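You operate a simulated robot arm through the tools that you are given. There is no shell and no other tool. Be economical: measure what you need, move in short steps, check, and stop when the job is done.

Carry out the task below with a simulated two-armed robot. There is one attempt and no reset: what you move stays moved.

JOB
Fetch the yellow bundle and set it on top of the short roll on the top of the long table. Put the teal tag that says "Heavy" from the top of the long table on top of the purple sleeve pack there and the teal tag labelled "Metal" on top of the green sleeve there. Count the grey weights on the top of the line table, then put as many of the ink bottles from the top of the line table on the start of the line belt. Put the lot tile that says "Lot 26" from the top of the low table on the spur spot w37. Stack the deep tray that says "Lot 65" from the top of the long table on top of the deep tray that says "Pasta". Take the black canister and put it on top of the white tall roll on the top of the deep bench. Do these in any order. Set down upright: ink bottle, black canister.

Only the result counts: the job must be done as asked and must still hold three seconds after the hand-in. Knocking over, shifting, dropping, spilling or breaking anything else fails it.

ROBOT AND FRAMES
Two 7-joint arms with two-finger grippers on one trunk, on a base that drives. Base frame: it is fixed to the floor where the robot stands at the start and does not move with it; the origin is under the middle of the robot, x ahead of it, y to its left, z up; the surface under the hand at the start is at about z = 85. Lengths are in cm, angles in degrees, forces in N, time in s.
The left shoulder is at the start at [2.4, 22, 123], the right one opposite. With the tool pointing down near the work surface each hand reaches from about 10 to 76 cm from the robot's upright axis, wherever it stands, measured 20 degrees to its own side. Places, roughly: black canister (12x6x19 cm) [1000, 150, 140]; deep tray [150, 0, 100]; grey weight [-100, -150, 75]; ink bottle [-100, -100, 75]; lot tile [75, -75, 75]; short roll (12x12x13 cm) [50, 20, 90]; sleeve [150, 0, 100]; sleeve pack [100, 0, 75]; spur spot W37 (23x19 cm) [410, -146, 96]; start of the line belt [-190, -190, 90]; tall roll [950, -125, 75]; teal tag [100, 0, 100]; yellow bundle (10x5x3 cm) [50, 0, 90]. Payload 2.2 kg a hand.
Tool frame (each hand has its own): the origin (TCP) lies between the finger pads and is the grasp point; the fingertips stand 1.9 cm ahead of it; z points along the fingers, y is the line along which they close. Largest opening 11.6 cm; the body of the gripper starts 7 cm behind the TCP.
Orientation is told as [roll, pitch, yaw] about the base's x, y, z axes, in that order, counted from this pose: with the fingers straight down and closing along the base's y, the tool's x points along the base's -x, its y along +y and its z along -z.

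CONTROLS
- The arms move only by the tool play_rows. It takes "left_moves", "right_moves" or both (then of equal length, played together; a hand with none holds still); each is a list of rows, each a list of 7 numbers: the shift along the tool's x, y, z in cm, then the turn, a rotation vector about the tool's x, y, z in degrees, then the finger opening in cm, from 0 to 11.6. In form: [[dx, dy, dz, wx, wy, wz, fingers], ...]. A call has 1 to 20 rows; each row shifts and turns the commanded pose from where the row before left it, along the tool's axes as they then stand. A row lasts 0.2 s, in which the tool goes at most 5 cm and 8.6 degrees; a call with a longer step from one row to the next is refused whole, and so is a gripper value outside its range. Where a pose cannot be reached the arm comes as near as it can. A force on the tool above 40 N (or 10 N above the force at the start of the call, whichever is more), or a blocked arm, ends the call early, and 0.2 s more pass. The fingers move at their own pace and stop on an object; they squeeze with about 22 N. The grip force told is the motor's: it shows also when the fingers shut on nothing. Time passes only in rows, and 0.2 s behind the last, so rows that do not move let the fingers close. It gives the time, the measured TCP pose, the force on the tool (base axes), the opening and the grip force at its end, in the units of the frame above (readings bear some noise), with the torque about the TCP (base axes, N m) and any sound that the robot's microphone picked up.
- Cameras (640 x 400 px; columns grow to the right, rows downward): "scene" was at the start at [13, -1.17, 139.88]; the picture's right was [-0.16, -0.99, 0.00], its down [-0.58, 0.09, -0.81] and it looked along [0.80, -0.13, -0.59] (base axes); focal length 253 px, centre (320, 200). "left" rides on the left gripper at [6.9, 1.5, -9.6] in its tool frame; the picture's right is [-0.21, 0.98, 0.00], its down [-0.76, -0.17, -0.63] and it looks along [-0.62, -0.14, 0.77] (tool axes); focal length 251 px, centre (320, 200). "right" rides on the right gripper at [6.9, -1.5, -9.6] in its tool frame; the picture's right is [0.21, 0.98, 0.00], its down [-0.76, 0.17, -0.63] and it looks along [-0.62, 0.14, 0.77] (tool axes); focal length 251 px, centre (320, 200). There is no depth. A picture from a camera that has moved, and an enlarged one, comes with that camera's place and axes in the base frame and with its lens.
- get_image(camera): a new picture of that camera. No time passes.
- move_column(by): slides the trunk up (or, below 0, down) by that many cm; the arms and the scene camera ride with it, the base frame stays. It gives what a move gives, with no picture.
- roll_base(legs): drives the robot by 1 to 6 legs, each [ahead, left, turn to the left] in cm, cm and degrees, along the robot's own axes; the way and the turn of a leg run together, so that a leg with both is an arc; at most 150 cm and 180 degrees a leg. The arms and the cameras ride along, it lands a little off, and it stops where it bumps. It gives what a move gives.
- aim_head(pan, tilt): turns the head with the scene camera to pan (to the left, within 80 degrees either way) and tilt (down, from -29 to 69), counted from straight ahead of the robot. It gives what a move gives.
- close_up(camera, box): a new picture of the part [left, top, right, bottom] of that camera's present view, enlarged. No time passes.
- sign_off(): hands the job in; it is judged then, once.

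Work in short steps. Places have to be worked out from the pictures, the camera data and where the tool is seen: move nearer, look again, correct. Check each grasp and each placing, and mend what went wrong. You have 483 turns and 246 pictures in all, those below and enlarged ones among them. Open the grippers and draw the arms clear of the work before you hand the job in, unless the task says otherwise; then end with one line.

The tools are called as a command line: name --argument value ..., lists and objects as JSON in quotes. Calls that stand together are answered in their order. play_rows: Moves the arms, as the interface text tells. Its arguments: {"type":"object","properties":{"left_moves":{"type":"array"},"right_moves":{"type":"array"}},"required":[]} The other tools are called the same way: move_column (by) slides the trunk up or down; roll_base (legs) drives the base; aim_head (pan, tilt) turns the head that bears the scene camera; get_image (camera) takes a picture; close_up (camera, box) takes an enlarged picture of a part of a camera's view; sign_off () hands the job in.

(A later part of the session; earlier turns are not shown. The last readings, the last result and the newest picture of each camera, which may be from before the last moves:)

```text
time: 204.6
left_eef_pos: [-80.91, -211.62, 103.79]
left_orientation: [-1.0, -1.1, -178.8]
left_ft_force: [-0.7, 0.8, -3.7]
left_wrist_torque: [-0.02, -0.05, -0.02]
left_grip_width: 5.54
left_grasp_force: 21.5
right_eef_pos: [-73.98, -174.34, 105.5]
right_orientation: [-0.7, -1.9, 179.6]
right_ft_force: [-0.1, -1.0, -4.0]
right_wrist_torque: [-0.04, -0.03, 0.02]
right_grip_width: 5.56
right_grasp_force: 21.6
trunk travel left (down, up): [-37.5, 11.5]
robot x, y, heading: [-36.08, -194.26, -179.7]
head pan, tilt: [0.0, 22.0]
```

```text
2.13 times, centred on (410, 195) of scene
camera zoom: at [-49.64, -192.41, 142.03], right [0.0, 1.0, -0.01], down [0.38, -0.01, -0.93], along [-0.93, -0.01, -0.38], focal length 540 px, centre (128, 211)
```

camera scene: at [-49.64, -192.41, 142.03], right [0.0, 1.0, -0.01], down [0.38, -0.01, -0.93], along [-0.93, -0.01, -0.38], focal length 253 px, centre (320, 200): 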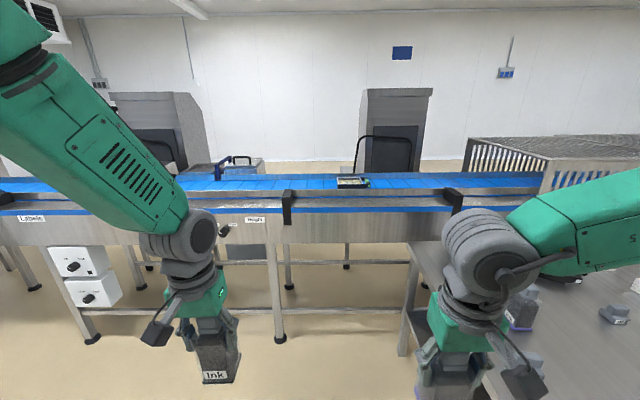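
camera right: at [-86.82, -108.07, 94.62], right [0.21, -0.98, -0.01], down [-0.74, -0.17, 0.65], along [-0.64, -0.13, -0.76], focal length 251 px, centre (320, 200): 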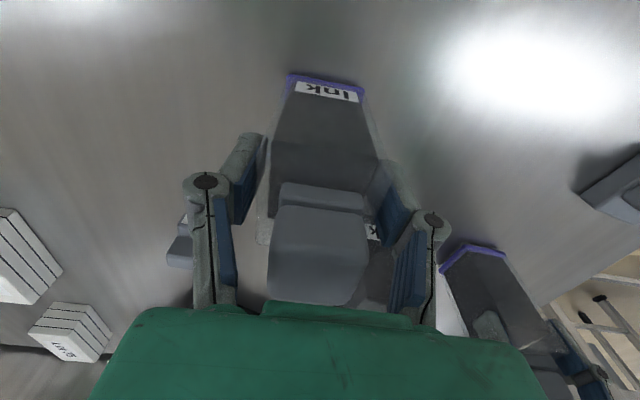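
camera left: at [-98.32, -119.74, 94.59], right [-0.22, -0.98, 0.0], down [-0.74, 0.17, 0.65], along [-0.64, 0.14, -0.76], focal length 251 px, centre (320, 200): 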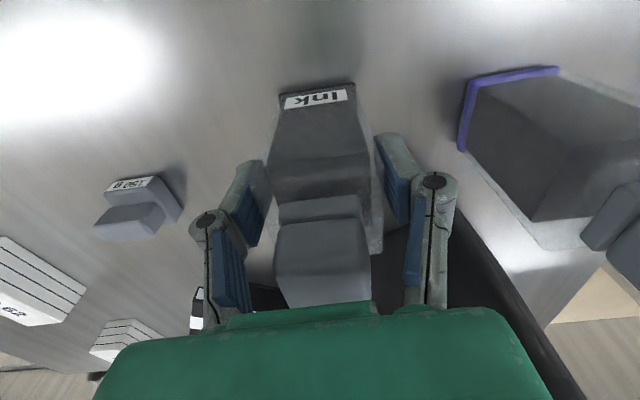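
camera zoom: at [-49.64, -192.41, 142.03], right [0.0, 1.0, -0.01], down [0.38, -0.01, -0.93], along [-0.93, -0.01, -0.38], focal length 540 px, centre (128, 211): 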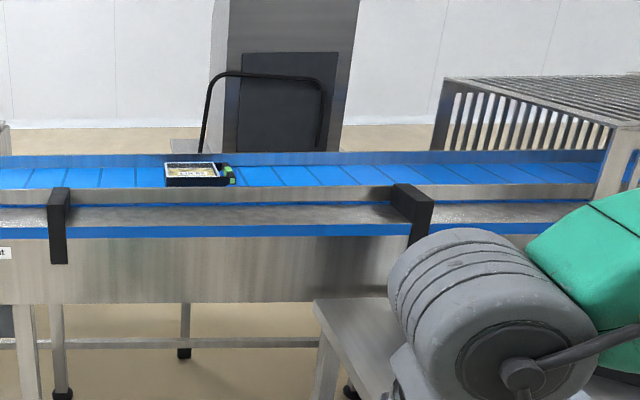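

The belt is static with a small tray at about [−199, −174]. I raise the trunk 8 cm for clearance and approach by 55 cm.

move_column --by 8

roll_base --legs '[[30, 0, 0], [25, 0, 0]]'

aim_head --pan 0 --tilt 35

get_image --camera "scene"

```text
time: 205.8
left_eef_pos: [-80.91, -214.18, 111.45]
left_orientation: [-2.2, -0.9, -178.6]
left_ft_force: [0.3, -0.5, -3.5]
left_wrist_torque: [0.07, -0.03, 0.0]
left_grip_width: 5.53
left_grasp_force: 21.7
right_eef_pos: [-73.94, -176.91, 113.92]
right_orientation: [-1.9, -1.9, 179.9]
right_ft_force: [-0.5, -0.8, -3.4]
right_wrist_torque: [0.02, -0.05, 0.05]
right_grip_width: 5.56
right_grasp_force: 21.8
trunk travel left (down, up): [-45.5, 3.5]
robot x, y, heading: [-35.88, -194.74, -179.8]
head pan, tilt: [0.0, 22.0]
```

```text
time: 209.2
left_eef_pos: [-135.58, -212.69, 111.78]
left_orientation: [-1.3, -1.0, -178.6]
left_ft_force: [0.7, 0.0, -2.7]
left_wrist_torque: [-0.03, -0.08, -0.01]
left_grip_width: 5.54
left_grasp_force: 21.6
right_eef_pos: [-128.7, -175.22, 113.63]
right_orientation: [-1.0, -1.9, 179.9]
right_ft_force: [0.5, 0.4, -3.1]
right_wrist_torque: [0.01, -0.03, -0.01]
right_grip_width: 5.56
right_grasp_force: 21.5
trunk travel left (down, up): [-45.5, 3.5]
robot x, y, heading: [-90.44, -194.47, -180.0]
head pan, tilt: [0.0, 22.0]
```

```text
time: 210.0
left_eef_pos: [-135.5, -211.23, 111.95]
left_orientation: [-1.0, -1.1, -179.0]
left_ft_force: [-0.2, 2.6, -3.3]
left_wrist_torque: [-0.12, -0.06, -0.03]
left_grip_width: 5.56
left_grasp_force: 22.2
right_eef_pos: [-128.57, -173.89, 113.67]
right_orientation: [-0.6, -1.9, 179.6]
right_ft_force: [-0.3, 2.3, -3.1]
right_wrist_torque: [-0.09, -0.07, -0.02]
right_grip_width: 5.56
right_grasp_force: 21.6
trunk travel left (down, up): [-45.5, 3.5]
robot x, y, heading: [-90.79, -193.73, -179.7]
head pan, tilt: [0.0, 35.0]
```

```text
128 pictures are left
camera scene: at [-104.05, -190.94, 147.95], right [-0.01, 1.0, -0.02], down [0.58, -0.02, -0.82], along [-0.82, -0.02, -0.58], focal length 253 px, centre (320, 200)
```

scene: 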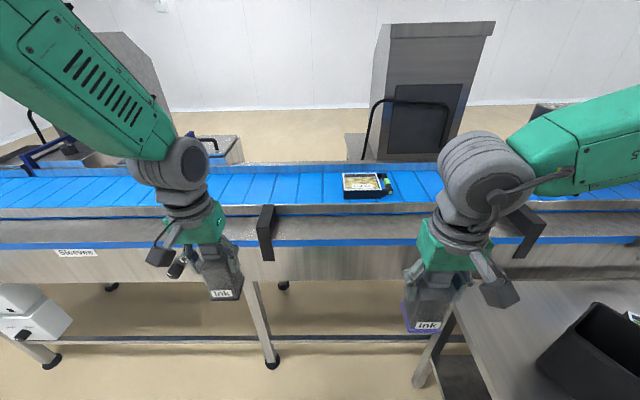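

close_up --camera "scene" --box '[220, 140, 460, 280]'

get_image --camera "left"

get_image --camera "right"

```text
2.67 times, centred on (340, 210) of scene
camera zoom: at [-104.05, -190.94, 147.95], right [-0.01, 1.0, -0.02], down [0.58, -0.02, -0.82], along [-0.82, -0.02, -0.58], focal length 675 px, centre (267, 173)
```

zoom: 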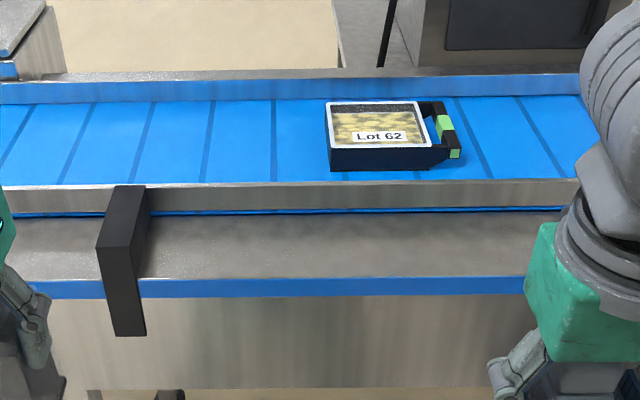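

```text
126 pictures are left
camera left: at [-128.27, -212.85, 121.54], right [-0.2, -0.98, -0.01], down [-0.75, 0.14, 0.65], along [-0.64, 0.13, -0.76], focal length 251 px, centre (320, 200)
```

left: 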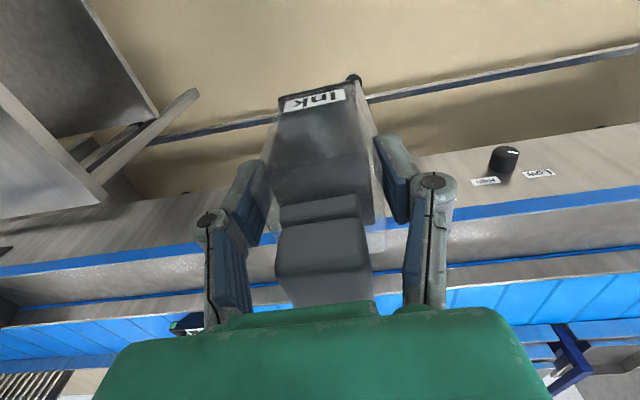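

```text
125 pictures are left
camera right: at [-121.21, -172.53, 122.86], right [0.21, -0.98, -0.02], down [-0.74, -0.17, 0.66], along [-0.64, -0.12, -0.76], focal length 251 px, centre (320, 200)
```

right: 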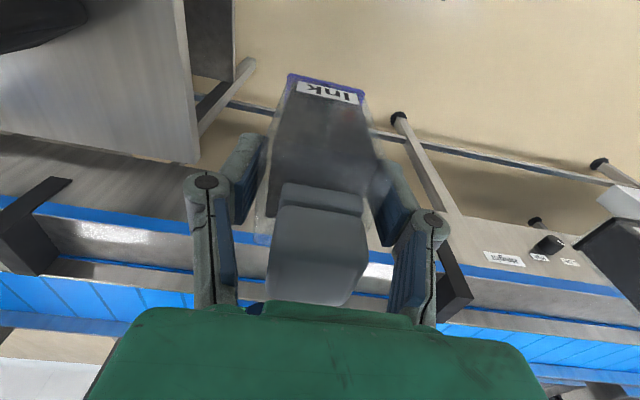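

The free belt area beside the Lot 62 tray is x≈−184…−205, y<−184. I'll put one bottle at [−195, −191] and the other at [−187, −191]. Move in 42 cm ahead, 10 left.

roll_base --legs '[[22, 10, 0], [20, 0, 0]]'

aim_head --pan 0 --tilt 45

get_image --camera "scene"

```text
time: 213.0
left_eef_pos: [-177.87, -226.05, 111.58]
left_orientation: [-2.6, -1.2, -178.5]
left_ft_force: [0.1, -1.2, -4.4]
left_wrist_torque: [0.03, -0.06, 0.03]
left_grip_width: 5.55
left_grasp_force: 21.6
right_eef_pos: [-170.91, -188.58, 114.1]
right_orientation: [-2.4, -2.2, 179.9]
right_ft_force: [-0.3, -0.5, -3.1]
right_wrist_torque: [0.04, -0.02, -0.01]
right_grip_width: 5.54
right_grasp_force: 22.2
trunk travel left (down, up): [-45.5, 3.5]
robot x, y, heading: [-133.25, -205.31, -179.6]
head pan, tilt: [0.0, 35.0]
```

```text
time: 213.7
left_eef_pos: [-177.87, -222.85, 111.95]
left_orientation: [-1.5, -1.3, -178.9]
left_ft_force: [-1.3, 1.5, -3.5]
left_wrist_torque: [-0.15, -0.06, -0.01]
left_grip_width: 5.54
left_grasp_force: 21.9
right_eef_pos: [-170.83, -185.45, 113.94]
right_orientation: [-1.1, -2.1, 179.6]
right_ft_force: [0.4, 1.7, -4.4]
right_wrist_torque: [-0.06, -0.01, 0.0]
right_grip_width: 5.55
right_grasp_force: 22.1
trunk travel left (down, up): [-45.5, 3.5]
robot x, y, heading: [-133.3, -204.79, -179.9]
head pan, tilt: [0.0, 45.0]
```

```text
124 pictures are left
camera scene: at [-146.03, -200.0, 146.42], right [0.0, 1.0, -0.03], down [0.71, -0.02, -0.7], along [-0.7, -0.03, -0.71], focal length 253 px, centre (320, 200)
```

scene: 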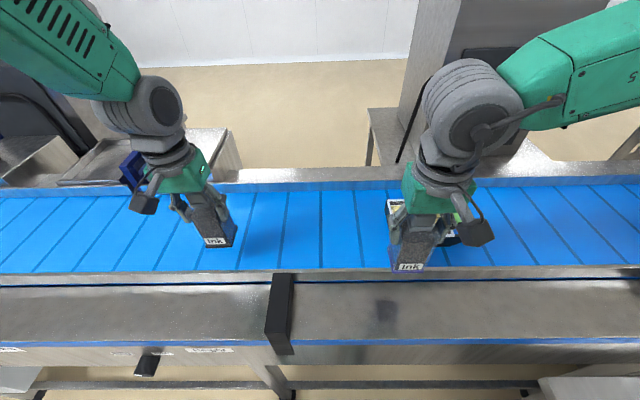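

Steady enough. Extend the right hand to [−195.5, −191] above the belt.

play_rows --right_moves '[[-4.1, 0.9, 0, 0, 0, 0, 3.5], [-4.1, 0.9, 0, 0, 0, 0, 3.5], [-4.1, 0.9, 0, 0, 0, 0, 3.5], [-4.1, 0.9, 0, 0, 0, 0, 3.5], [-4.1, 0.9, 0, 0, 0, 0, 3.5], [-4.1, 0.9, 0, 0, 0, 0, 3.5], [0, 0, 3, 0, 0, 0, 3.5], [0, 0, 0, 0, 0, 0, 3.5], [0, 0, 0, 0, 0, 0, 3.5], [0, 0, 0, 0, 0, 0, 3.5]]'

close_up --camera "scene" --box '[260, 130, 500, 290]'

get_image --camera "right"

```text
time: 216.1
left_eef_pos: [-177.32, -230.62, 111.03]
left_orientation: [-4.5, -1.2, -178.0]
left_ft_force: [0.2, -1.4, -3.9]
left_wrist_torque: [0.02, -0.04, 0.05]
left_grip_width: 5.55
left_grasp_force: 22.1
right_eef_pos: [-194.94, -198.86, 112.81]
right_orientation: [-3.9, -2.5, -179.7]
right_ft_force: [-0.1, -0.4, -4.8]
right_wrist_torque: [-0.03, -0.05, 0.01]
right_grip_width: 5.54
right_grasp_force: 21.7
trunk travel left (down, up): [-45.5, 3.5]
robot x, y, heading: [-133.41, -206.35, -179.8]
head pan, tilt: [0.0, 45.0]
stopped in row 10 (right hand): the arm was blocked; the commanded pose is now the measured one
```

```text
2.50 times, centred on (380, 210) of scene
camera zoom: at [-146.27, -211.15, 146.41], right [-0.01, 1.0, 0.03], down [0.71, 0.03, -0.7], along [-0.7, 0.02, -0.71], focal length 633 px, centre (170, 175)
```

zoom: 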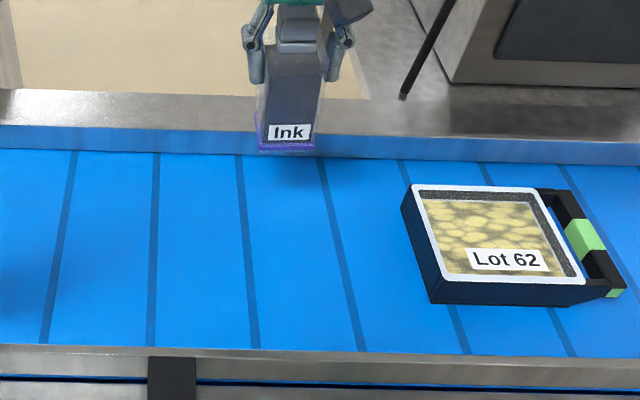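

```text
122 pictures are left
camera right: at [-187.55, -197.97, 122.13], right [0.22, -0.97, -0.08], down [-0.73, -0.21, 0.65], along [-0.65, -0.09, -0.75], focal length 251 px, centre (320, 200)
```

right: 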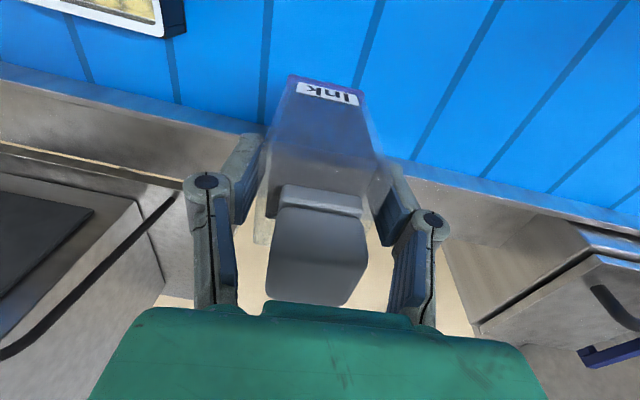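

The robot is swaying sideways quite a bit. I raise the left hand, then lower the trunk and wait for it to settle.

play_rows --left_moves '[[0, 0, -2, 0, 0, 0, 3.5], [0, 0, -2, 0, 0, 0, 3.5], [0, 0, -2, 0, 0, 0, 3.5], [0, 0, -2, 0, 0, 0, 3.5]]' --right_moves '[[0, 0, -2, 0, 0, 0, 3.5], [0, 0, -2, 0, 0, 0, 3.5], [0, 0, -2, 0, 0, 0, 3.5], [0, 0, -2, 0, 0, 0, 3.5]]'

move_column --by -8

play_rows --left_moves '[[0, 0, 0, 0, 0, 0, 3.5], [0, 0, 0, 0, 0, 0, 3.5], [0, 0, 0, 0, 0, 0, 3.5], [0, 0, 0, 0, 0, 0, 3.5], [0, 0, 0, 0, 0, 0, 3.5], [0, 0, 0, 0, 0, 0, 3.5], [0, 0, 0, 0, 0, 0, 3.5], [0, 0, 0, 0, 0, 0, 3.5]]'

play_rows --left_moves '[[0, 0, 0, 0, 0, 0, 3.5], [0, 0, 0, 0, 0, 0, 3.5], [0, 0, 0, 0, 0, 0, 3.5], [0, 0, 0, 0, 0, 0, 3.5], [0, 0, 0, 0, 0, 0, 3.5], [0, 0, 0, 0, 0, 0, 3.5], [0, 0, 0, 0, 0, 0, 3.5], [0, 0, 0, 0, 0, 0, 3.5]]'

```text
time: 217.1
left_eef_pos: [-176.8, -229.26, 119.44]
left_orientation: [-3.8, -1.3, -178.2]
left_ft_force: [0.2, -0.8, -4.5]
left_wrist_torque: [0.01, -0.04, -0.01]
left_grip_width: 5.52
left_grasp_force: 22.0
right_eef_pos: [-194.55, -197.49, 120.72]
right_orientation: [-3.2, -2.5, -179.6]
right_ft_force: [0.5, -0.3, -3.7]
right_wrist_torque: [0.0, -0.01, -0.03]
right_grip_width: 5.57
right_grasp_force: 21.5
trunk travel left (down, up): [-45.5, 3.5]
robot x, y, heading: [-133.35, -206.08, -179.8]
head pan, tilt: [0.0, 45.0]
```

```text
time: 218.3
left_eef_pos: [-177.13, -224.36, 112.31]
left_orientation: [-1.6, -1.5, -178.5]
left_ft_force: [-0.7, 2.5, -4.0]
left_wrist_torque: [-0.1, -0.04, -0.03]
left_grip_width: 5.56
left_grasp_force: 22.0
right_eef_pos: [-194.8, -192.0, 112.25]
right_orientation: [-1.0, -2.5, 179.9]
right_ft_force: [-0.9, 2.7, -3.3]
right_wrist_torque: [-0.21, -0.08, -0.01]
right_grip_width: 5.53
right_grasp_force: 21.2
trunk travel left (down, up): [-37.5, 11.5]
robot x, y, heading: [-133.53, -205.33, -179.4]
head pan, tilt: [0.0, 45.0]
```

```text
time: 220.3
left_eef_pos: [-176.84, -227.42, 111.78]
left_orientation: [-3.2, -1.5, -178.5]
left_ft_force: [0.1, -0.2, -4.0]
left_wrist_torque: [0.02, -0.04, -0.04]
left_grip_width: 5.56
left_grasp_force: 22.7
right_eef_pos: [-194.56, -195.25, 112.75]
right_orientation: [-2.7, -2.6, -180.1]
right_ft_force: [0.2, -1.4, -4.0]
right_wrist_torque: [0.06, 0.0, 0.0]
right_grip_width: 5.56
right_grasp_force: 22.4
trunk travel left (down, up): [-37.5, 11.5]
robot x, y, heading: [-133.71, -205.2, -179.7]
head pan, tilt: [0.0, 45.0]
stopped in row 8 (left hand): the arm was blocked; the commanded pose is now the measured one
```

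```text
time: 222.1
left_eef_pos: [-176.79, -227.71, 111.89]
left_orientation: [-3.3, -1.6, -178.6]
left_ft_force: [-0.5, 0.2, -3.1]
left_wrist_torque: [0.01, -0.07, 0.0]
left_grip_width: 5.55
left_grasp_force: 22.2
right_eef_pos: [-194.62, -195.52, 112.72]
right_orientation: [-2.7, -2.7, 179.9]
right_ft_force: [0.2, 0.5, -3.2]
right_wrist_torque: [-0.01, -0.05, -0.01]
right_grip_width: 5.51
right_grasp_force: 22.0
trunk travel left (down, up): [-37.5, 11.5]
robot x, y, heading: [-133.69, -204.95, -179.8]
head pan, tilt: [0.0, 45.0]
```

Settled. Now correct the right hand: level it, move to [−195.5, −191], lower to z≈103.

play_rows --right_moves '[[-0.4, -1.5, 0, -1.1, 0.6, 0, 3.5], [-0.5, -1.5, 2, -1.1, 0.6, 0, 3.5], [0, -1.5, 3, 0, 0, 0, 3.5], [0, 0, 3, 0, 0, 0, 3.5], [0, 0, 1.5, 0, 0, 0, 3.5], [0, 0, 0, 0, 0, 0, 3.5], [0, 0, 0, 0, 0, 0, 3.5], [0, 0, 0, 0, 0, 0, 3.5]]'

get_image --camera "scene"

get_image --camera "right"

```text
time: 223.9
left_eef_pos: [-176.76, -227.55, 111.82]
left_orientation: [-3.4, -1.6, -178.6]
left_ft_force: [0.9, 0.5, -2.6]
left_wrist_torque: [-0.03, -0.02, -0.01]
left_grip_width: 5.54
left_grasp_force: 21.9
right_eef_pos: [-195.65, -190.66, 103.38]
right_orientation: [-0.6, -1.4, 179.8]
right_ft_force: [-0.1, 0.2, -4.0]
right_wrist_torque: [-0.04, -0.03, 0.02]
right_grip_width: 5.57
right_grasp_force: 21.9
trunk travel left (down, up): [-37.5, 11.5]
robot x, y, heading: [-133.92, -204.93, -180.0]
head pan, tilt: [0.0, 45.0]
```

```text
121 pictures are left
camera scene: at [-146.21, -202.61, 138.44], right [0.0, 1.0, -0.02], down [0.71, -0.01, -0.7], along [-0.7, -0.02, -0.71], focal length 253 px, centre (320, 200)
```

scene: 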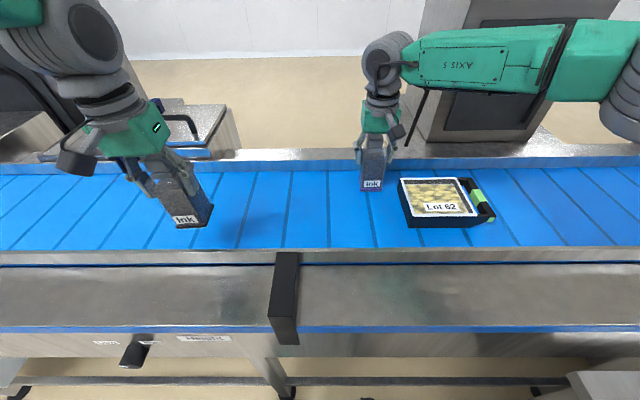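

```text
120 pictures are left
camera right: at [-188.35, -189.19, 112.78], right [0.21, -0.98, -0.02], down [-0.74, -0.17, 0.65], along [-0.64, -0.13, -0.76], focal length 251 px, centre (320, 200)
```

right: 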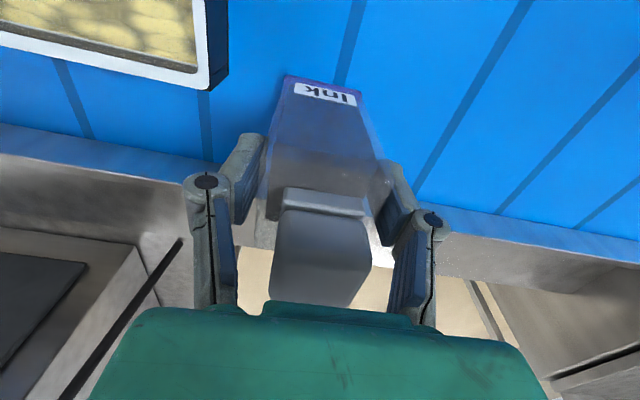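

Placed well above the belt. Lower until contact.

play_rows --right_moves '[[0, 0, 1.5, 0, 0, 0, 3.5], [0, 0, 0.8, 0, 0, 0, 3.5], [0, 0, 0.5, 0, 0, 0, 3.5], [0, 0, 0, 0, 0, 0, 3.5]]'

close_up --camera "scene" --box '[320, 120, 520, 260]'

```text
time: 224.9
left_eef_pos: [-176.86, -229.86, 111.14]
left_orientation: [-4.8, -1.6, -178.5]
left_ft_force: [0.1, -1.5, -4.3]
left_wrist_torque: [0.14, -0.04, -0.03]
left_grip_width: 5.54
left_grasp_force: 22.1
right_eef_pos: [-195.9, -192.35, 101.23]
right_orientation: [-2.2, -1.6, 179.9]
right_ft_force: [0.0, -2.7, -3.5]
right_wrist_torque: [0.12, -0.02, 0.0]
right_grip_width: 5.57
right_grasp_force: 22.5
trunk travel left (down, up): [-37.5, 11.5]
robot x, y, heading: [-133.65, -204.62, -179.4]
head pan, tilt: [0.0, 45.0]
stopped in row 4 (right hand): the force on the tool passed its limit at 46 N (the readings are from after the stop); the commanded pose is now the measured one
```

```text
2.86 times, centred on (420, 190) of scene
camera zoom: at [-146.39, -205.75, 138.45], right [0.0, 1.0, 0.0], down [0.71, 0.01, -0.7], along [-0.7, 0.0, -0.71], focal length 723 px, centre (34, 229)
```

zoom: 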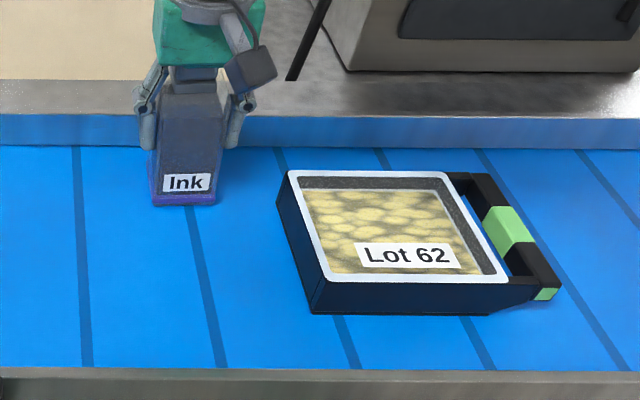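

Contact was at z≈101. I let things settle before releasing.

play_rows --right_moves '[[0, 0, 0, 0, 0, 0, 3.5], [0, 0, 0, 0, 0, 0, 3.5], [0, 0, 0, 0, 0, 0, 3.5], [0, 0, 0, 0, 0, 0, 3.5], [0, 0, 0, 0, 0, 0, 3.5], [0, 0, 0, 0, 0, 0, 3.5], [0, 0, 0, 0, 0, 0, 3.5], [0, 0, 0, 0, 0, 0, 3.5], [0, 0, 0, 0, 0, 0, 3.5], [0, 0, 0, 0, 0, 0, 3.5]]'

close_up --camera "scene" --box '[320, 120, 520, 260]'

```text
time: 227.1
left_eef_pos: [-176.76, -225.53, 111.98]
left_orientation: [-2.7, -2.0, -178.9]
left_ft_force: [-0.1, 1.1, -2.5]
left_wrist_torque: [-0.11, -0.07, 0.0]
left_grip_width: 5.55
left_grasp_force: 22.1
right_eef_pos: [-195.72, -188.19, 101.08]
right_orientation: [-0.5, -1.8, 179.3]
right_ft_force: [0.1, 1.1, -3.0]
right_wrist_torque: [-0.11, -0.02, 0.01]
right_grip_width: 5.55
right_grasp_force: 22.2
trunk travel left (down, up): [-37.5, 11.5]
robot x, y, heading: [-133.6, -204.44, -179.9]
head pan, tilt: [0.0, 45.0]
```

```text
2.86 times, centred on (420, 190) of scene
camera zoom: at [-146.24, -204.13, 138.51], right [0.0, 1.0, 0.0], down [0.71, 0.0, -0.7], along [-0.7, 0.0, -0.71], focal length 723 px, centre (34, 229)
```

zoom: 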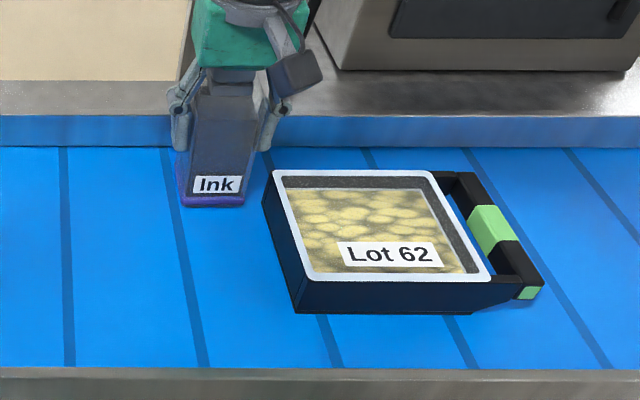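

Still swaying; I move 2 cm away from the tray and wait more.

play_rows --right_moves '[[0, 1, -0.5, 0, 0, 0, 3.5], [0, 1, 0, 0, 0, 0, 3.5], [0, 0, 0, 0, 0, 0, 3.5], [0, 0, 0, 0, 0, 0, 3.5], [0, 0, 0, 0, 0, 0, 3.5], [0, 0, 0, 0, 0, 0, 3.5], [0, 0, 0, 0, 0, 0, 3.5], [0, 0, 0, 0, 0, 0, 3.5], [0, 0, 0, 0, 0, 0, 3.5], [0, 0, 0, 0, 0, 0, 3.5], [0, 0, 0, 0, 0, 0, 3.5], [0, 0, 0, 0, 0, 0, 3.5], [0, 0, 0, 0, 0, 0, 3.5], [0, 0, 0, 0, 0, 0, 3.5], [0, 0, 0, 0, 0, 0, 3.5], [0, 0, 0, 0, 0, 0, 3.5]]'

play_rows --right_moves '[[0, 0, 0, 0, 0, 0, 3.5], [0, 0, 0, 0, 0, 0, 3.5], [0, 0, 0, 0, 0, 0, 3.5], [0, 0, 0, 0, 0, 0, 3.5]]'

```text
time: 230.5
left_eef_pos: [-176.79, -230.32, 111.0]
left_orientation: [-4.8, -1.6, -178.6]
left_ft_force: [0.6, -0.4, -3.8]
left_wrist_torque: [0.09, -0.02, 0.0]
left_grip_width: 5.54
left_grasp_force: 22.0
right_eef_pos: [-195.79, -194.75, 101.79]
right_orientation: [-2.5, -1.6, 179.5]
right_ft_force: [-0.1, -0.8, -4.0]
right_wrist_torque: [-0.01, -0.01, 0.0]
right_grip_width: 5.55
right_grasp_force: 21.9
trunk travel left (down, up): [-37.5, 11.5]
robot x, y, heading: [-134.03, -205.0, -179.9]
head pan, tilt: [0.0, 45.0]
```

```text
time: 231.5
left_eef_pos: [-176.65, -227.42, 111.71]
left_orientation: [-3.6, -1.9, -178.8]
left_ft_force: [0.1, -0.3, -3.3]
left_wrist_torque: [0.0, -0.09, -0.03]
left_grip_width: 5.56
left_grasp_force: 22.1
right_eef_pos: [-195.67, -191.95, 101.66]
right_orientation: [-1.3, -1.8, 179.5]
right_ft_force: [0.9, 0.5, -3.6]
right_wrist_torque: [0.01, -0.04, -0.03]
right_grip_width: 5.53
right_grasp_force: 22.4
trunk travel left (down, up): [-37.5, 11.5]
robot x, y, heading: [-133.32, -204.73, -179.9]
head pan, tilt: [0.0, 45.0]
```

I wait a few more seconds for the sway to die out.

play_rows --right_moves '[[0, 0, 0, 0, 0, 0, 3.5], [0, 0, 0, 0, 0, 0, 3.5], [0, 0, 0, 0, 0, 0, 3.5], [0, 0, 0, 0, 0, 0, 3.5], [0, 0, 0, 0, 0, 0, 3.5], [0, 0, 0, 0, 0, 0, 3.5], [0, 0, 0, 0, 0, 0, 3.5], [0, 0, 0, 0, 0, 0, 3.5], [0, 0, 0, 0, 0, 0, 3.5], [0, 0, 0, 0, 0, 0, 3.5], [0, 0, 0, 0, 0, 0, 3.5], [0, 0, 0, 0, 0, 0, 3.5], [0, 0, 0, 0, 0, 0, 3.5], [0, 0, 0, 0, 0, 0, 3.5], [0, 0, 0, 0, 0, 0, 3.5], [0, 0, 0, 0, 0, 0, 3.5], [0, 0, 0, 0, 0, 0, 3.5], [0, 0, 0, 0, 0, 0, 3.5], [0, 0, 0, 0, 0, 0, 3.5], [0, 0, 0, 0, 0, 0, 3.5]]'

play_rows --right_moves '[[0, 0, 0, 0, 0, 0, 3.5], [0, 0, 0, 0, 0, 0, 3.5], [0, 0, 0, 0, 0, 0, 3.5], [0, 0, 0, 0, 0, 0, 3.5], [0, 0, 0, 0, 0, 0, 3.5]]'

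close_up --camera "scene" --box '[320, 120, 520, 260]'

```text
time: 235.9
left_eef_pos: [-176.32, -232.72, 111.01]
left_orientation: [-5.7, -1.8, -178.0]
left_ft_force: [0.3, -1.4, -3.0]
left_wrist_torque: [0.08, -0.08, 0.04]
left_grip_width: 5.58
left_grasp_force: 22.1
right_eef_pos: [-195.28, -197.32, 102.27]
right_orientation: [-3.3, -2.1, -180.0]
right_ft_force: [-1.2, -1.2, -3.6]
right_wrist_torque: [0.02, -0.03, 0.02]
right_grip_width: 5.57
right_grasp_force: 22.4
trunk travel left (down, up): [-37.5, 11.5]
robot x, y, heading: [-133.82, -205.95, -179.8]
head pan, tilt: [0.0, 45.0]
stopped in row 20 (right hand): the arm was blocked; the commanded pose is now the measured one
```

```text
time: 237.3
left_eef_pos: [-175.84, -227.54, 112.1]
left_orientation: [-3.5, -2.4, -178.8]
left_ft_force: [0.3, 0.5, -3.6]
left_wrist_torque: [-0.03, -0.04, -0.02]
left_grip_width: 5.55
left_grasp_force: 22.1
right_eef_pos: [-195.09, -191.92, 102.14]
right_orientation: [-1.4, -2.3, 179.4]
right_ft_force: [-0.2, 0.0, -3.8]
right_wrist_torque: [-0.01, -0.03, 0.01]
right_grip_width: 5.55
right_grasp_force: 22.1
trunk travel left (down, up): [-37.5, 11.5]
robot x, y, heading: [-134.01, -204.34, -179.7]
head pan, tilt: [0.0, 45.0]
stopped in row 5 (right hand): the arm was blocked; the commanded pose is now the measured one
```

```text
2.86 times, centred on (420, 190) of scene
camera zoom: at [-146.42, -202.02, 138.47], right [0.0, 1.0, -0.02], down [0.71, -0.01, -0.7], along [-0.7, -0.01, -0.71], focal length 723 px, centre (34, 229)
```

zoom: 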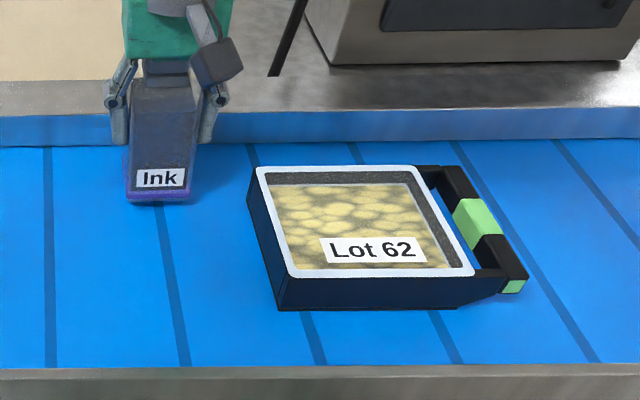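

The sway isn't damping at this trunk height. I raise both hands 15 cm and lower the trunk 15 cm, which was stable earlier.

play_rows --right_moves '[[0, 0, -4, 0, 0, 0, 3.5], [0, 0, -4, 0, 0, 0, 3.5], [0, 0, -4, 0, 0, 0, 3.5], [0, 0, -4, 0, 0, 0, 3.5]]' --left_moves '[[2, 0, -4, 0, 0, 0, 3.5], [2, 0, -4, 0, 0, 0, 3.5], [2, 0, -4, 0, 0, 0, 3.5], [2, 0, -4, 0, 0, 0, 3.5]]'

move_column --by -14

play_rows --right_moves '[[0, 0, 0, 0, 0, 0, 3.5], [0, 0, 0, 0, 0, 0, 3.5], [0, 0, 0, 0, 0, 0, 3.5], [0, 0, 0, 0, 0, 0, 3.5], [0, 0, 0, 0, 0, 0, 3.5]]'

play_rows --right_moves '[[0, 0, 0, 0, 0, 0, 3.5], [0, 0, 0, 0, 0, 0, 3.5], [0, 0, 0, 0, 0, 0, 3.5], [0, 0, 0, 0, 0, 0, 3.5], [0, 0, 0, 0, 0, 0, 3.5]]'

```text
time: 238.3
left_eef_pos: [-166.92, -231.27, 127.7]
left_orientation: [-4.8, -2.4, -178.6]
left_ft_force: [1.7, -1.0, -3.8]
left_wrist_torque: [0.01, -0.02, 0.0]
left_grip_width: 5.53
left_grasp_force: 22.3
right_eef_pos: [-194.23, -195.56, 118.55]
right_orientation: [-2.5, -2.6, 179.7]
right_ft_force: [0.8, -1.4, -3.8]
right_wrist_torque: [0.09, 0.01, 0.02]
right_grip_width: 5.56
right_grasp_force: 21.8
trunk travel left (down, up): [-37.5, 11.5]
robot x, y, heading: [-133.82, -205.02, -179.6]
head pan, tilt: [0.0, 45.0]
```

```text
time: 239.9
left_eef_pos: [-167.27, -230.0, 113.61]
left_orientation: [-4.3, -2.3, -178.6]
left_ft_force: [-0.5, -0.1, -4.0]
left_wrist_torque: [-0.01, -0.04, 0.02]
left_grip_width: 5.55
left_grasp_force: 22.1
right_eef_pos: [-194.55, -194.18, 104.38]
right_orientation: [-2.0, -2.4, 179.6]
right_ft_force: [0.6, -0.1, -4.2]
right_wrist_torque: [0.06, 0.0, -0.01]
right_grip_width: 5.55
right_grasp_force: 22.2
trunk travel left (down, up): [-23.5, 25.5]
robot x, y, heading: [-133.5, -205.0, -179.8]
head pan, tilt: [0.0, 45.0]
```

```text
time: 241.1
left_eef_pos: [-167.36, -230.77, 113.42]
left_orientation: [-4.8, -2.2, -178.5]
left_ft_force: [0.0, -0.9, -3.1]
left_wrist_torque: [0.0, -0.07, 0.01]
left_grip_width: 5.54
left_grasp_force: 21.7
right_eef_pos: [-194.49, -195.08, 104.48]
right_orientation: [-2.5, -2.3, 179.7]
right_ft_force: [0.1, -0.5, -3.7]
right_wrist_torque: [0.06, 0.0, 0.0]
right_grip_width: 5.57
right_grasp_force: 22.1
trunk travel left (down, up): [-23.5, 25.5]
robot x, y, heading: [-133.72, -205.21, -179.9]
head pan, tilt: [0.0, 45.0]
```

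```text
time: 242.5
left_eef_pos: [-166.75, -232.05, 112.94]
left_orientation: [-5.7, -2.5, -178.7]
left_ft_force: [0.1, -1.3, -4.3]
left_wrist_torque: [0.14, -0.06, -0.04]
left_grip_width: 5.53
left_grasp_force: 21.5
right_eef_pos: [-194.14, -195.95, 104.88]
right_orientation: [-3.2, -2.7, 179.6]
right_ft_force: [0.9, -3.3, -2.5]
right_wrist_torque: [0.19, 0.01, 0.03]
right_grip_width: 5.55
right_grasp_force: 21.8
trunk travel left (down, up): [-23.5, 25.5]
robot x, y, heading: [-133.93, -204.04, -179.7]
head pan, tilt: [0.0, 45.0]
stopped in row 5 (right hand): the arm was blocked; the commanded pose is now the measured one
```

I lower the trunk another 10 cm (raising the hands equally) to damp further.

play_rows --right_moves '[[0, 0, -3, 0, 0, 0, 3.5], [0, 0, -3, 0, 0, 0, 3.5], [0, 0, -3, 0, 0, 0, 3.5], [0, 0, -3, 0, 0, 0, 3.5]]' --left_moves '[[1, 0, -3, 0, 0, 0, 3.5], [1, 0, -3, 0, 0, 0, 3.5], [1, 0, -3, 0, 0, 0, 3.5], [0, 0, -3, 0, 0, 0, 3.5]]'

move_column --by -12

play_rows --right_moves '[[0, 0, 0, 0, 0, 0, 3.5], [0, 0, 0, 0, 0, 0, 3.5], [0, 0, 0, 0, 0, 0, 3.5], [0, 0, 0, 0, 0, 0, 3.5], [0, 0, 0, 0, 0, 0, 3.5], [0, 0, 0, 0, 0, 0, 3.5], [0, 0, 0, 0, 0, 0, 3.5]]'

play_rows --right_moves '[[0, 0, 0, 0, 0, 0, 3.5], [0, 0, 0, 0, 0, 0, 3.5], [0, 0, 0, 0, 0, 0, 3.5], [0, 0, 0, 0, 0, 0, 3.5], [0, 0, 0, 0, 0, 0, 3.5]]'

play_rows --right_moves '[[0, 0, 0, 0, 0, 0, 3.5], [0, 0, 0, 0, 0, 0, 3.5], [0, 0, 0, 0, 0, 0, 3.5], [0, 0, 0, 0, 0, 0, 3.5], [0, 0, 0, 0, 0, 0, 3.5]]'

```text
time: 243.7
left_eef_pos: [-162.92, -229.12, 125.84]
left_orientation: [-3.5, -2.6, -178.8]
left_ft_force: [0.1, 1.4, -3.3]
left_wrist_torque: [-0.06, -0.04, 0.02]
left_grip_width: 5.56
left_grasp_force: 22.1
right_eef_pos: [-193.56, -192.87, 116.39]
right_orientation: [-1.4, -2.6, 179.3]
right_ft_force: [-1.0, 1.8, -2.9]
right_wrist_torque: [-0.13, -0.07, -0.04]
right_grip_width: 5.56
right_grasp_force: 22.4
trunk travel left (down, up): [-23.5, 25.5]
robot x, y, heading: [-133.8, -204.66, -179.8]
head pan, tilt: [0.0, 45.0]
stopped in row 4 (left hand): the arm was blocked; the commanded pose is now the measured one
```

```text
time: 245.2
left_eef_pos: [-162.9, -233.68, 113.0]
left_orientation: [-5.7, -2.6, -178.4]
left_ft_force: [-0.8, -2.0, -4.3]
left_wrist_torque: [0.04, -0.07, -0.02]
left_grip_width: 5.55
left_grasp_force: 22.6
right_eef_pos: [-193.24, -197.79, 104.72]
right_orientation: [-3.3, -2.8, 179.8]
right_ft_force: [0.5, -2.5, -3.2]
right_wrist_torque: [0.2, 0.01, 0.02]
right_grip_width: 5.54
right_grasp_force: 22.1
trunk travel left (down, up): [-11.5, 37.5]
robot x, y, heading: [-133.74, -205.38, -180.0]
head pan, tilt: [0.0, 45.0]
```

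```text
time: 247.0
left_eef_pos: [-162.3, -227.97, 114.38]
left_orientation: [-2.8, -2.9, -178.8]
left_ft_force: [0.7, 1.9, -3.4]
left_wrist_torque: [-0.16, 0.0, 0.0]
left_grip_width: 5.56
left_grasp_force: 22.0
right_eef_pos: [-192.91, -192.22, 104.56]
right_orientation: [-0.6, -2.8, 179.4]
right_ft_force: [0.7, 2.7, -3.0]
right_wrist_torque: [-0.21, -0.1, 0.0]
right_grip_width: 5.56
right_grasp_force: 22.1
trunk travel left (down, up): [-11.5, 37.5]
robot x, y, heading: [-133.26, -205.34, -179.8]
head pan, tilt: [0.0, 45.0]
stopped in row 7 (right hand): the arm was blocked; the commanded pose is now the measured one
```

```text
time: 248.2
left_eef_pos: [-162.58, -233.0, 113.58]
left_orientation: [-5.1, -2.8, -178.5]
left_ft_force: [-0.2, -1.9, -3.8]
left_wrist_torque: [0.06, -0.08, 0.02]
left_grip_width: 5.53
left_grasp_force: 22.0
right_eef_pos: [-192.77, -197.22, 104.91]
right_orientation: [-2.6, -2.9, 180.0]
right_ft_force: [-0.3, -1.7, -4.3]
right_wrist_torque: [0.14, 0.01, -0.03]
right_grip_width: 5.53
right_grasp_force: 22.3
trunk travel left (down, up): [-11.5, 37.5]
robot x, y, heading: [-134.09, -206.21, -179.9]
head pan, tilt: [0.0, 45.0]
```

```text
time: 249.4
left_eef_pos: [-162.57, -228.84, 114.26]
left_orientation: [-3.3, -2.8, -178.8]
left_ft_force: [-0.5, 0.7, -3.5]
left_wrist_torque: [-0.08, -0.08, 0.0]
left_grip_width: 5.54
left_grasp_force: 22.7
right_eef_pos: [-192.93, -193.15, 104.62]
right_orientation: [-1.0, -2.8, 179.5]
right_ft_force: [-0.1, 1.1, -2.5]
right_wrist_torque: [-0.09, -0.05, -0.03]
right_grip_width: 5.55
right_grasp_force: 22.1
trunk travel left (down, up): [-11.5, 37.5]
robot x, y, heading: [-133.81, -205.34, -180.1]
head pan, tilt: [0.0, 45.0]
```

Front-left wheel may be rubbing on the belt's leg foot near [−164, −222]. I back off 6 cm and shift right 8 to check whether the rocking stops.

roll_base --legs '[[-6, 0, 0]]'

play_rows --right_moves '[[0, 0, 0, 0, 0, 0, 3.5], [0, 0, 0, 0, 0, 0, 3.5], [0, 0, 0, 0, 0, 0, 3.5], [0, 0, 0, 0, 0, 0, 3.5], [0, 0, 0, 0, 0, 0, 3.5]]'

play_rows --right_moves '[[0, 0, 0, 0, 0, 0, 3.5], [0, 0, 0, 0, 0, 0, 3.5], [0, 0, 0, 0, 0, 0, 3.5], [0, 0, 0, 0, 0, 0, 3.5], [0, 0, 0, 0, 0, 0, 3.5]]'

play_rows --right_moves '[[0, 0, 0, 0, 0, 0, 3.5], [0, 0, 0, 0, 0, 0, 3.5], [0, 0, 0, 0, 0, 0, 3.5], [0, 0, 0, 0, 0, 0, 3.5], [0, 0, 0, 0, 0, 0, 3.5]]'

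```text
time: 250.4
left_eef_pos: [-156.42, -226.03, 114.78]
left_orientation: [-2.1, -3.1, -179.0]
left_ft_force: [0.7, 2.3, -3.2]
left_wrist_torque: [-0.19, 0.03, -0.02]
left_grip_width: 5.55
left_grasp_force: 21.7
right_eef_pos: [-186.81, -190.15, 104.54]
right_orientation: [0.4, -3.1, 179.4]
right_ft_force: [-0.6, 4.3, -2.5]
right_wrist_torque: [-0.26, -0.08, 0.0]
right_grip_width: 5.55
right_grasp_force: 21.2
trunk travel left (down, up): [-11.5, 37.5]
robot x, y, heading: [-127.48, -204.88, -179.5]
head pan, tilt: [0.0, 45.0]
```

```text
time: 251.8
left_eef_pos: [-155.72, -229.96, 114.26]
left_orientation: [-3.8, -3.3, -178.9]
left_ft_force: [-0.2, 0.3, -3.1]
left_wrist_torque: [-0.03, -0.07, -0.01]
left_grip_width: 5.55
left_grasp_force: 22.2
right_eef_pos: [-186.47, -193.99, 105.36]
right_orientation: [-1.4, -3.3, 179.5]
right_ft_force: [0.2, 0.8, -3.2]
right_wrist_torque: [-0.08, -0.04, -0.01]
right_grip_width: 5.55
right_grasp_force: 21.7
trunk travel left (down, up): [-11.5, 37.5]
robot x, y, heading: [-128.04, -205.14, -179.9]
head pan, tilt: [0.0, 45.0]
stopped in row 5 (right hand): the arm was blocked; the commanded pose is now the measured one
```

```text
time: 253.0
left_eef_pos: [-156.01, -229.73, 114.32]
left_orientation: [-3.7, -3.0, -178.8]
left_ft_force: [-0.1, 0.4, -4.8]
left_wrist_torque: [0.01, -0.04, 0.0]
left_grip_width: 5.56
left_grasp_force: 21.6
right_eef_pos: [-186.24, -194.01, 105.14]
right_orientation: [-1.4, -3.2, 179.8]
right_ft_force: [0.1, 0.8, -3.3]
right_wrist_torque: [-0.04, -0.05, 0.01]
right_grip_width: 5.52
right_grasp_force: 22.4
trunk travel left (down, up): [-11.5, 37.5]
robot x, y, heading: [-127.91, -205.38, -179.9]
head pan, tilt: [0.0, 45.0]
```

```text
time: 254.2
left_eef_pos: [-155.93, -230.96, 114.01]
left_orientation: [-4.3, -3.3, -178.9]
left_ft_force: [0.5, -0.5, -3.3]
left_wrist_torque: [-0.01, -0.08, 0.03]
left_grip_width: 5.54
left_grasp_force: 22.6
right_eef_pos: [-186.31, -195.04, 105.23]
right_orientation: [-1.8, -3.2, 179.8]
right_ft_force: [0.5, -1.2, -3.3]
right_wrist_torque: [0.06, -0.02, -0.01]
right_grip_width: 5.54
right_grasp_force: 22.2
trunk travel left (down, up): [-11.5, 37.5]
robot x, y, heading: [-127.83, -205.68, -179.9]
head pan, tilt: [0.0, 45.0]
```

Much calmer now. Level the right hand and bring it to [−192, −190.7], z≈103.

play_rows --right_moves '[[-2, -1.3, 0, -0.6, 0.8, 0, 3.5], [-2, -1.3, 0, -0.6, 0.8, 0, 3.5], [-1.7, -1.4, 0, 0, 0, 0, 3.5], [0, 0, 2, 0, 0, 0, 3.5], [0, 0, 0, 0, 0, 0, 3.5], [0, 0, 0, 0, 0, 0, 3.5], [0, 0, 0, 0, 0, 0, 3.5]]'

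play_rows --right_moves '[[0, 0, 0, 0, 0, 0, 3.5], [0, 0, 0, 0, 0, 0, 3.5], [0, 0, 0, 0, 0, 0, 3.5], [0, 0, 0, 0, 0, 0, 3.5]]'

get_image --camera "scene"

```text
time: 255.8
left_eef_pos: [-155.86, -231.57, 113.9]
left_orientation: [-4.5, -3.2, -178.6]
left_ft_force: [0.5, -0.3, -3.7]
left_wrist_torque: [0.03, -0.08, 0.0]
left_grip_width: 5.52
left_grasp_force: 22.2
right_eef_pos: [-192.28, -191.83, 103.92]
right_orientation: [-1.0, -1.7, 179.9]
right_ft_force: [-0.6, -2.0, -4.3]
right_wrist_torque: [0.12, -0.07, 0.01]
right_grip_width: 5.53
right_grasp_force: 22.0
trunk travel left (down, up): [-11.5, 37.5]
robot x, y, heading: [-127.52, -205.86, -179.8]
head pan, tilt: [0.0, 45.0]
```

```text
time: 256.8
left_eef_pos: [-155.96, -227.43, 114.64]
left_orientation: [-2.7, -3.2, -178.9]
left_ft_force: [0.1, 1.4, -2.9]
left_wrist_torque: [-0.09, -0.05, 0.03]
left_grip_width: 5.54
left_grasp_force: 22.5
right_eef_pos: [-192.35, -187.68, 103.4]
right_orientation: [0.9, -1.5, 179.4]
right_ft_force: [0.1, 1.8, -3.3]
right_wrist_torque: [-0.17, -0.05, 0.0]
right_grip_width: 5.53
right_grasp_force: 21.9
trunk travel left (down, up): [-11.5, 37.5]
robot x, y, heading: [-127.83, -205.11, -179.9]
head pan, tilt: [0.0, 45.0]
```

```text
116 pictures are left
camera scene: at [-140.19, -204.18, 112.52], right [0.0, 1.0, -0.01], down [0.71, 0.0, -0.7], along [-0.7, -0.01, -0.71], focal length 253 px, centre (320, 200)
```

scene: 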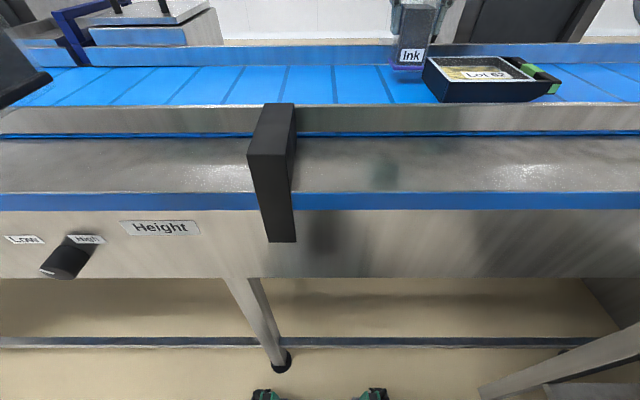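

Arm motion re-excited the sway. I wait ~4 s with no motion and read again.

play_rows --right_moves '[[0, 0, 0, 0, 0, 0, 3.5], [0, 0, 0, 0, 0, 0, 3.5], [0, 0, 0, 0, 0, 0, 3.5], [0, 0, 0, 0, 0, 0, 3.5], [0, 0, 0, 0, 0, 0, 3.5], [0, 0, 0, 0, 0, 0, 3.5], [0, 0, 0, 0, 0, 0, 3.5], [0, 0, 0, 0, 0, 0, 3.5], [0, 0, 0, 0, 0, 0, 3.5], [0, 0, 0, 0, 0, 0, 3.5], [0, 0, 0, 0, 0, 0, 3.5], [0, 0, 0, 0, 0, 0, 3.5], [0, 0, 0, 0, 0, 0, 3.5], [0, 0, 0, 0, 0, 0, 3.5], [0, 0, 0, 0, 0, 0, 3.5], [0, 0, 0, 0, 0, 0, 3.5], [0, 0, 0, 0, 0, 0, 3.5], [0, 0, 0, 0, 0, 0, 3.5]]'

play_rows --right_moves '[[0, 0, 0, 0, 0, 0, 3.5], [0, 0, 0, 0, 0, 0, 3.5]]'

play_rows --right_moves '[[0, 0, 0, 0, 0, 0, 3.5], [0, 0, 0, 0, 0, 0, 3.5]]'

play_rows --right_moves '[[0, 0, 0, 0, 0, 0, 3.5], [0, 0, 0, 0, 0, 0, 3.5]]'

```text
time: 260.8
left_eef_pos: [-155.55, -228.65, 114.8]
left_orientation: [-2.9, -3.3, -178.9]
left_ft_force: [0.1, 1.5, -2.9]
left_wrist_torque: [-0.14, -0.07, 0.0]
left_grip_width: 5.54
left_grasp_force: 21.3
right_eef_pos: [-192.03, -189.08, 103.79]
right_orientation: [0.6, -1.8, 179.8]
right_ft_force: [0.3, 1.6, -2.7]
right_wrist_torque: [-0.12, -0.03, 0.0]
right_grip_width: 5.55
right_grasp_force: 22.3
trunk travel left (down, up): [-11.5, 37.5]
robot x, y, heading: [-127.86, -206.06, -179.9]
head pan, tilt: [0.0, 45.0]
stopped in row 18 (right hand): the arm was blocked; the commanded pose is now the measured one
```

```text
time: 261.6
left_eef_pos: [-155.11, -228.59, 115.14]
left_orientation: [-2.7, -3.5, -178.7]
left_ft_force: [0.4, 1.2, -4.0]
left_wrist_torque: [-0.12, -0.02, -0.02]
left_grip_width: 5.55
left_grasp_force: 22.2
right_eef_pos: [-191.77, -189.33, 103.7]
right_orientation: [0.9, -1.9, -180.0]
right_ft_force: [0.3, 2.6, -3.8]
right_wrist_torque: [-0.15, -0.09, 0.0]
right_grip_width: 5.54
right_grasp_force: 22.2
trunk travel left (down, up): [-11.5, 37.5]
robot x, y, heading: [-127.6, -206.13, -179.9]
head pan, tilt: [0.0, 45.0]
stopped in row 2 (right hand): the arm was blocked; the commanded pose is now the measured one
```

```text
time: 262.2
left_eef_pos: [-155.09, -232.67, 114.22]
left_orientation: [-4.5, -3.3, -178.4]
left_ft_force: [0.7, -1.4, -2.7]
left_wrist_torque: [0.08, -0.03, 0.04]
left_grip_width: 5.54
left_grasp_force: 22.0
right_eef_pos: [-191.55, -193.4, 104.17]
right_orientation: [-0.8, -2.0, -179.3]
right_ft_force: [0.9, -2.4, -2.9]
right_wrist_torque: [0.17, -0.06, 0.0]
right_grip_width: 5.54
right_grasp_force: 21.5
trunk travel left (down, up): [-11.5, 37.5]
robot x, y, heading: [-127.74, -206.93, -179.9]
head pan, tilt: [0.0, 45.0]
```

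```text
time: 262.8
left_eef_pos: [-155.35, -232.13, 114.2]
left_orientation: [-4.2, -3.0, -178.4]
left_ft_force: [0.0, -1.4, -4.3]
left_wrist_torque: [0.1, -0.07, 0.02]
left_grip_width: 5.55
left_grasp_force: 21.8
right_eef_pos: [-191.65, -192.63, 104.22]
right_orientation: [-0.6, -2.1, -179.5]
right_ft_force: [-0.2, -1.8, -3.3]
right_wrist_torque: [0.1, -0.01, 0.02]
right_grip_width: 5.55
right_grasp_force: 21.9
trunk travel left (down, up): [-11.5, 37.5]
robot x, y, heading: [-127.98, -207.32, -180.1]
head pan, tilt: [0.0, 45.0]
```

The sway is persistent but small (±2 cm). Gentle contact with the belt should damp it, so I shift to y≈−193 (clear of the tray) and lower gradually.

play_rows --right_moves '[[0, 0.7, 0.7, 0, 0, 0, 3.5], [0, 0.7, 0.7, 0, 0, 0, 3.5], [0, 0.6, 0.7, 0, 0, 0, 3.5], [0, 0, 0.5, 0, 0, 0, 3.5], [0, 0, 0.3, 0, 0, 0, 3.5], [0, 0, 0.2, 0, 0, 0, 3.5], [0, 0, 0.2, 0, 0, 0, 3.5], [0, 0, 0.2, 0, 0, 0, 3.5]]'

close_up --camera "scene" --box '[340, 0, 580, 130]'

```text
time: 264.6
left_eef_pos: [-154.98, -232.47, 114.4]
left_orientation: [-4.6, -3.6, -178.4]
left_ft_force: [-0.7, -1.0, -3.7]
left_wrist_torque: [0.05, -0.06, -0.01]
left_grip_width: 5.55
left_grasp_force: 21.4
right_eef_pos: [-191.68, -195.04, 100.89]
right_orientation: [-0.5, -2.2, -179.6]
right_ft_force: [-0.5, -0.3, 20.2]
right_wrist_torque: [-0.56, -0.38, -0.13]
right_grip_width: 5.57
right_grasp_force: 22.2
trunk travel left (down, up): [-11.5, 37.5]
robot x, y, heading: [-127.83, -206.91, -179.9]
head pan, tilt: [0.0, 45.0]
```

```text
2.67 times, centred on (460, 65) of scene
camera zoom: at [-139.79, -209.11, 112.57], right [-0.01, 1.0, 0.02], down [0.71, 0.02, -0.71], along [-0.71, 0.01, -0.71], focal length 675 px, centre (-53, 560)
```

zoom: 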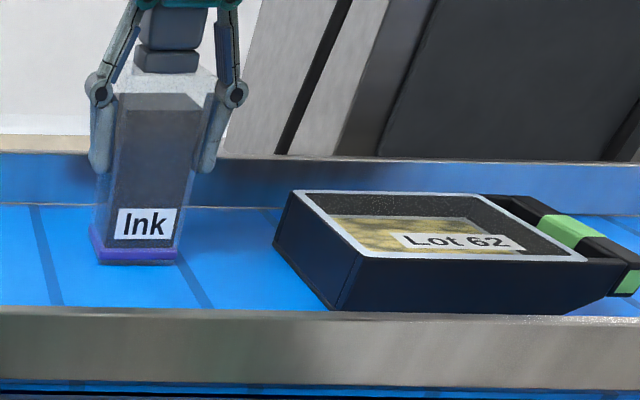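

Contact at 20 N and the bottle stands upright. Hold for a moment to damp.

play_rows --right_moves '[[0, 0, 0, 0, 0, 0, 3.5], [0, 0, 0, 0, 0, 0, 3.5], [0, 0, 0, 0, 0, 0, 3.5], [0, 0, 0, 0, 0, 0, 3.5], [0, 0, 0, 0, 0, 0, 3.5], [0, 0, 0, 0, 0, 0, 3.5]]'

play_rows --right_moves '[[0, 0, 0, 0, 0, 0, 3.5], [0, 0, 0, 0, 0, 0, 3.5], [0, 0, 0, 0, 0, 0, 3.5]]'

```text
time: 266.0
left_eef_pos: [-155.04, -230.48, 114.82]
left_orientation: [-3.6, -3.7, -178.5]
left_ft_force: [-0.3, -0.2, -4.4]
left_wrist_torque: [-0.02, -0.05, 0.03]
left_grip_width: 5.54
left_grasp_force: 22.2
right_eef_pos: [-191.6, -193.09, 100.82]
right_orientation: [0.3, -2.3, -179.8]
right_ft_force: [-4.7, 8.5, 35.0]
right_wrist_torque: [0.06, -0.13, 0.07]
right_grip_width: 5.58
right_grasp_force: 21.9
trunk travel left (down, up): [-11.5, 37.5]
robot x, y, heading: [-127.79, -206.47, -179.8]
head pan, tilt: [0.0, 45.0]
```

```text
time: 266.8
left_eef_pos: [-155.04, -230.34, 114.85]
left_orientation: [-3.6, -3.8, -178.5]
left_ft_force: [0.1, 0.3, -3.4]
left_wrist_torque: [-0.02, -0.08, 0.0]
left_grip_width: 5.53
left_grasp_force: 21.4
right_eef_pos: [-191.77, -193.14, 100.84]
right_orientation: [0.1, -2.3, -179.8]
right_ft_force: [-6.4, 8.5, 35.2]
right_wrist_torque: [0.09, 0.06, -0.06]
right_grip_width: 5.55
right_grasp_force: 21.9
trunk travel left (down, up): [-11.5, 37.5]
robot x, y, heading: [-127.68, -206.68, -179.9]
head pan, tilt: [0.0, 45.0]
```

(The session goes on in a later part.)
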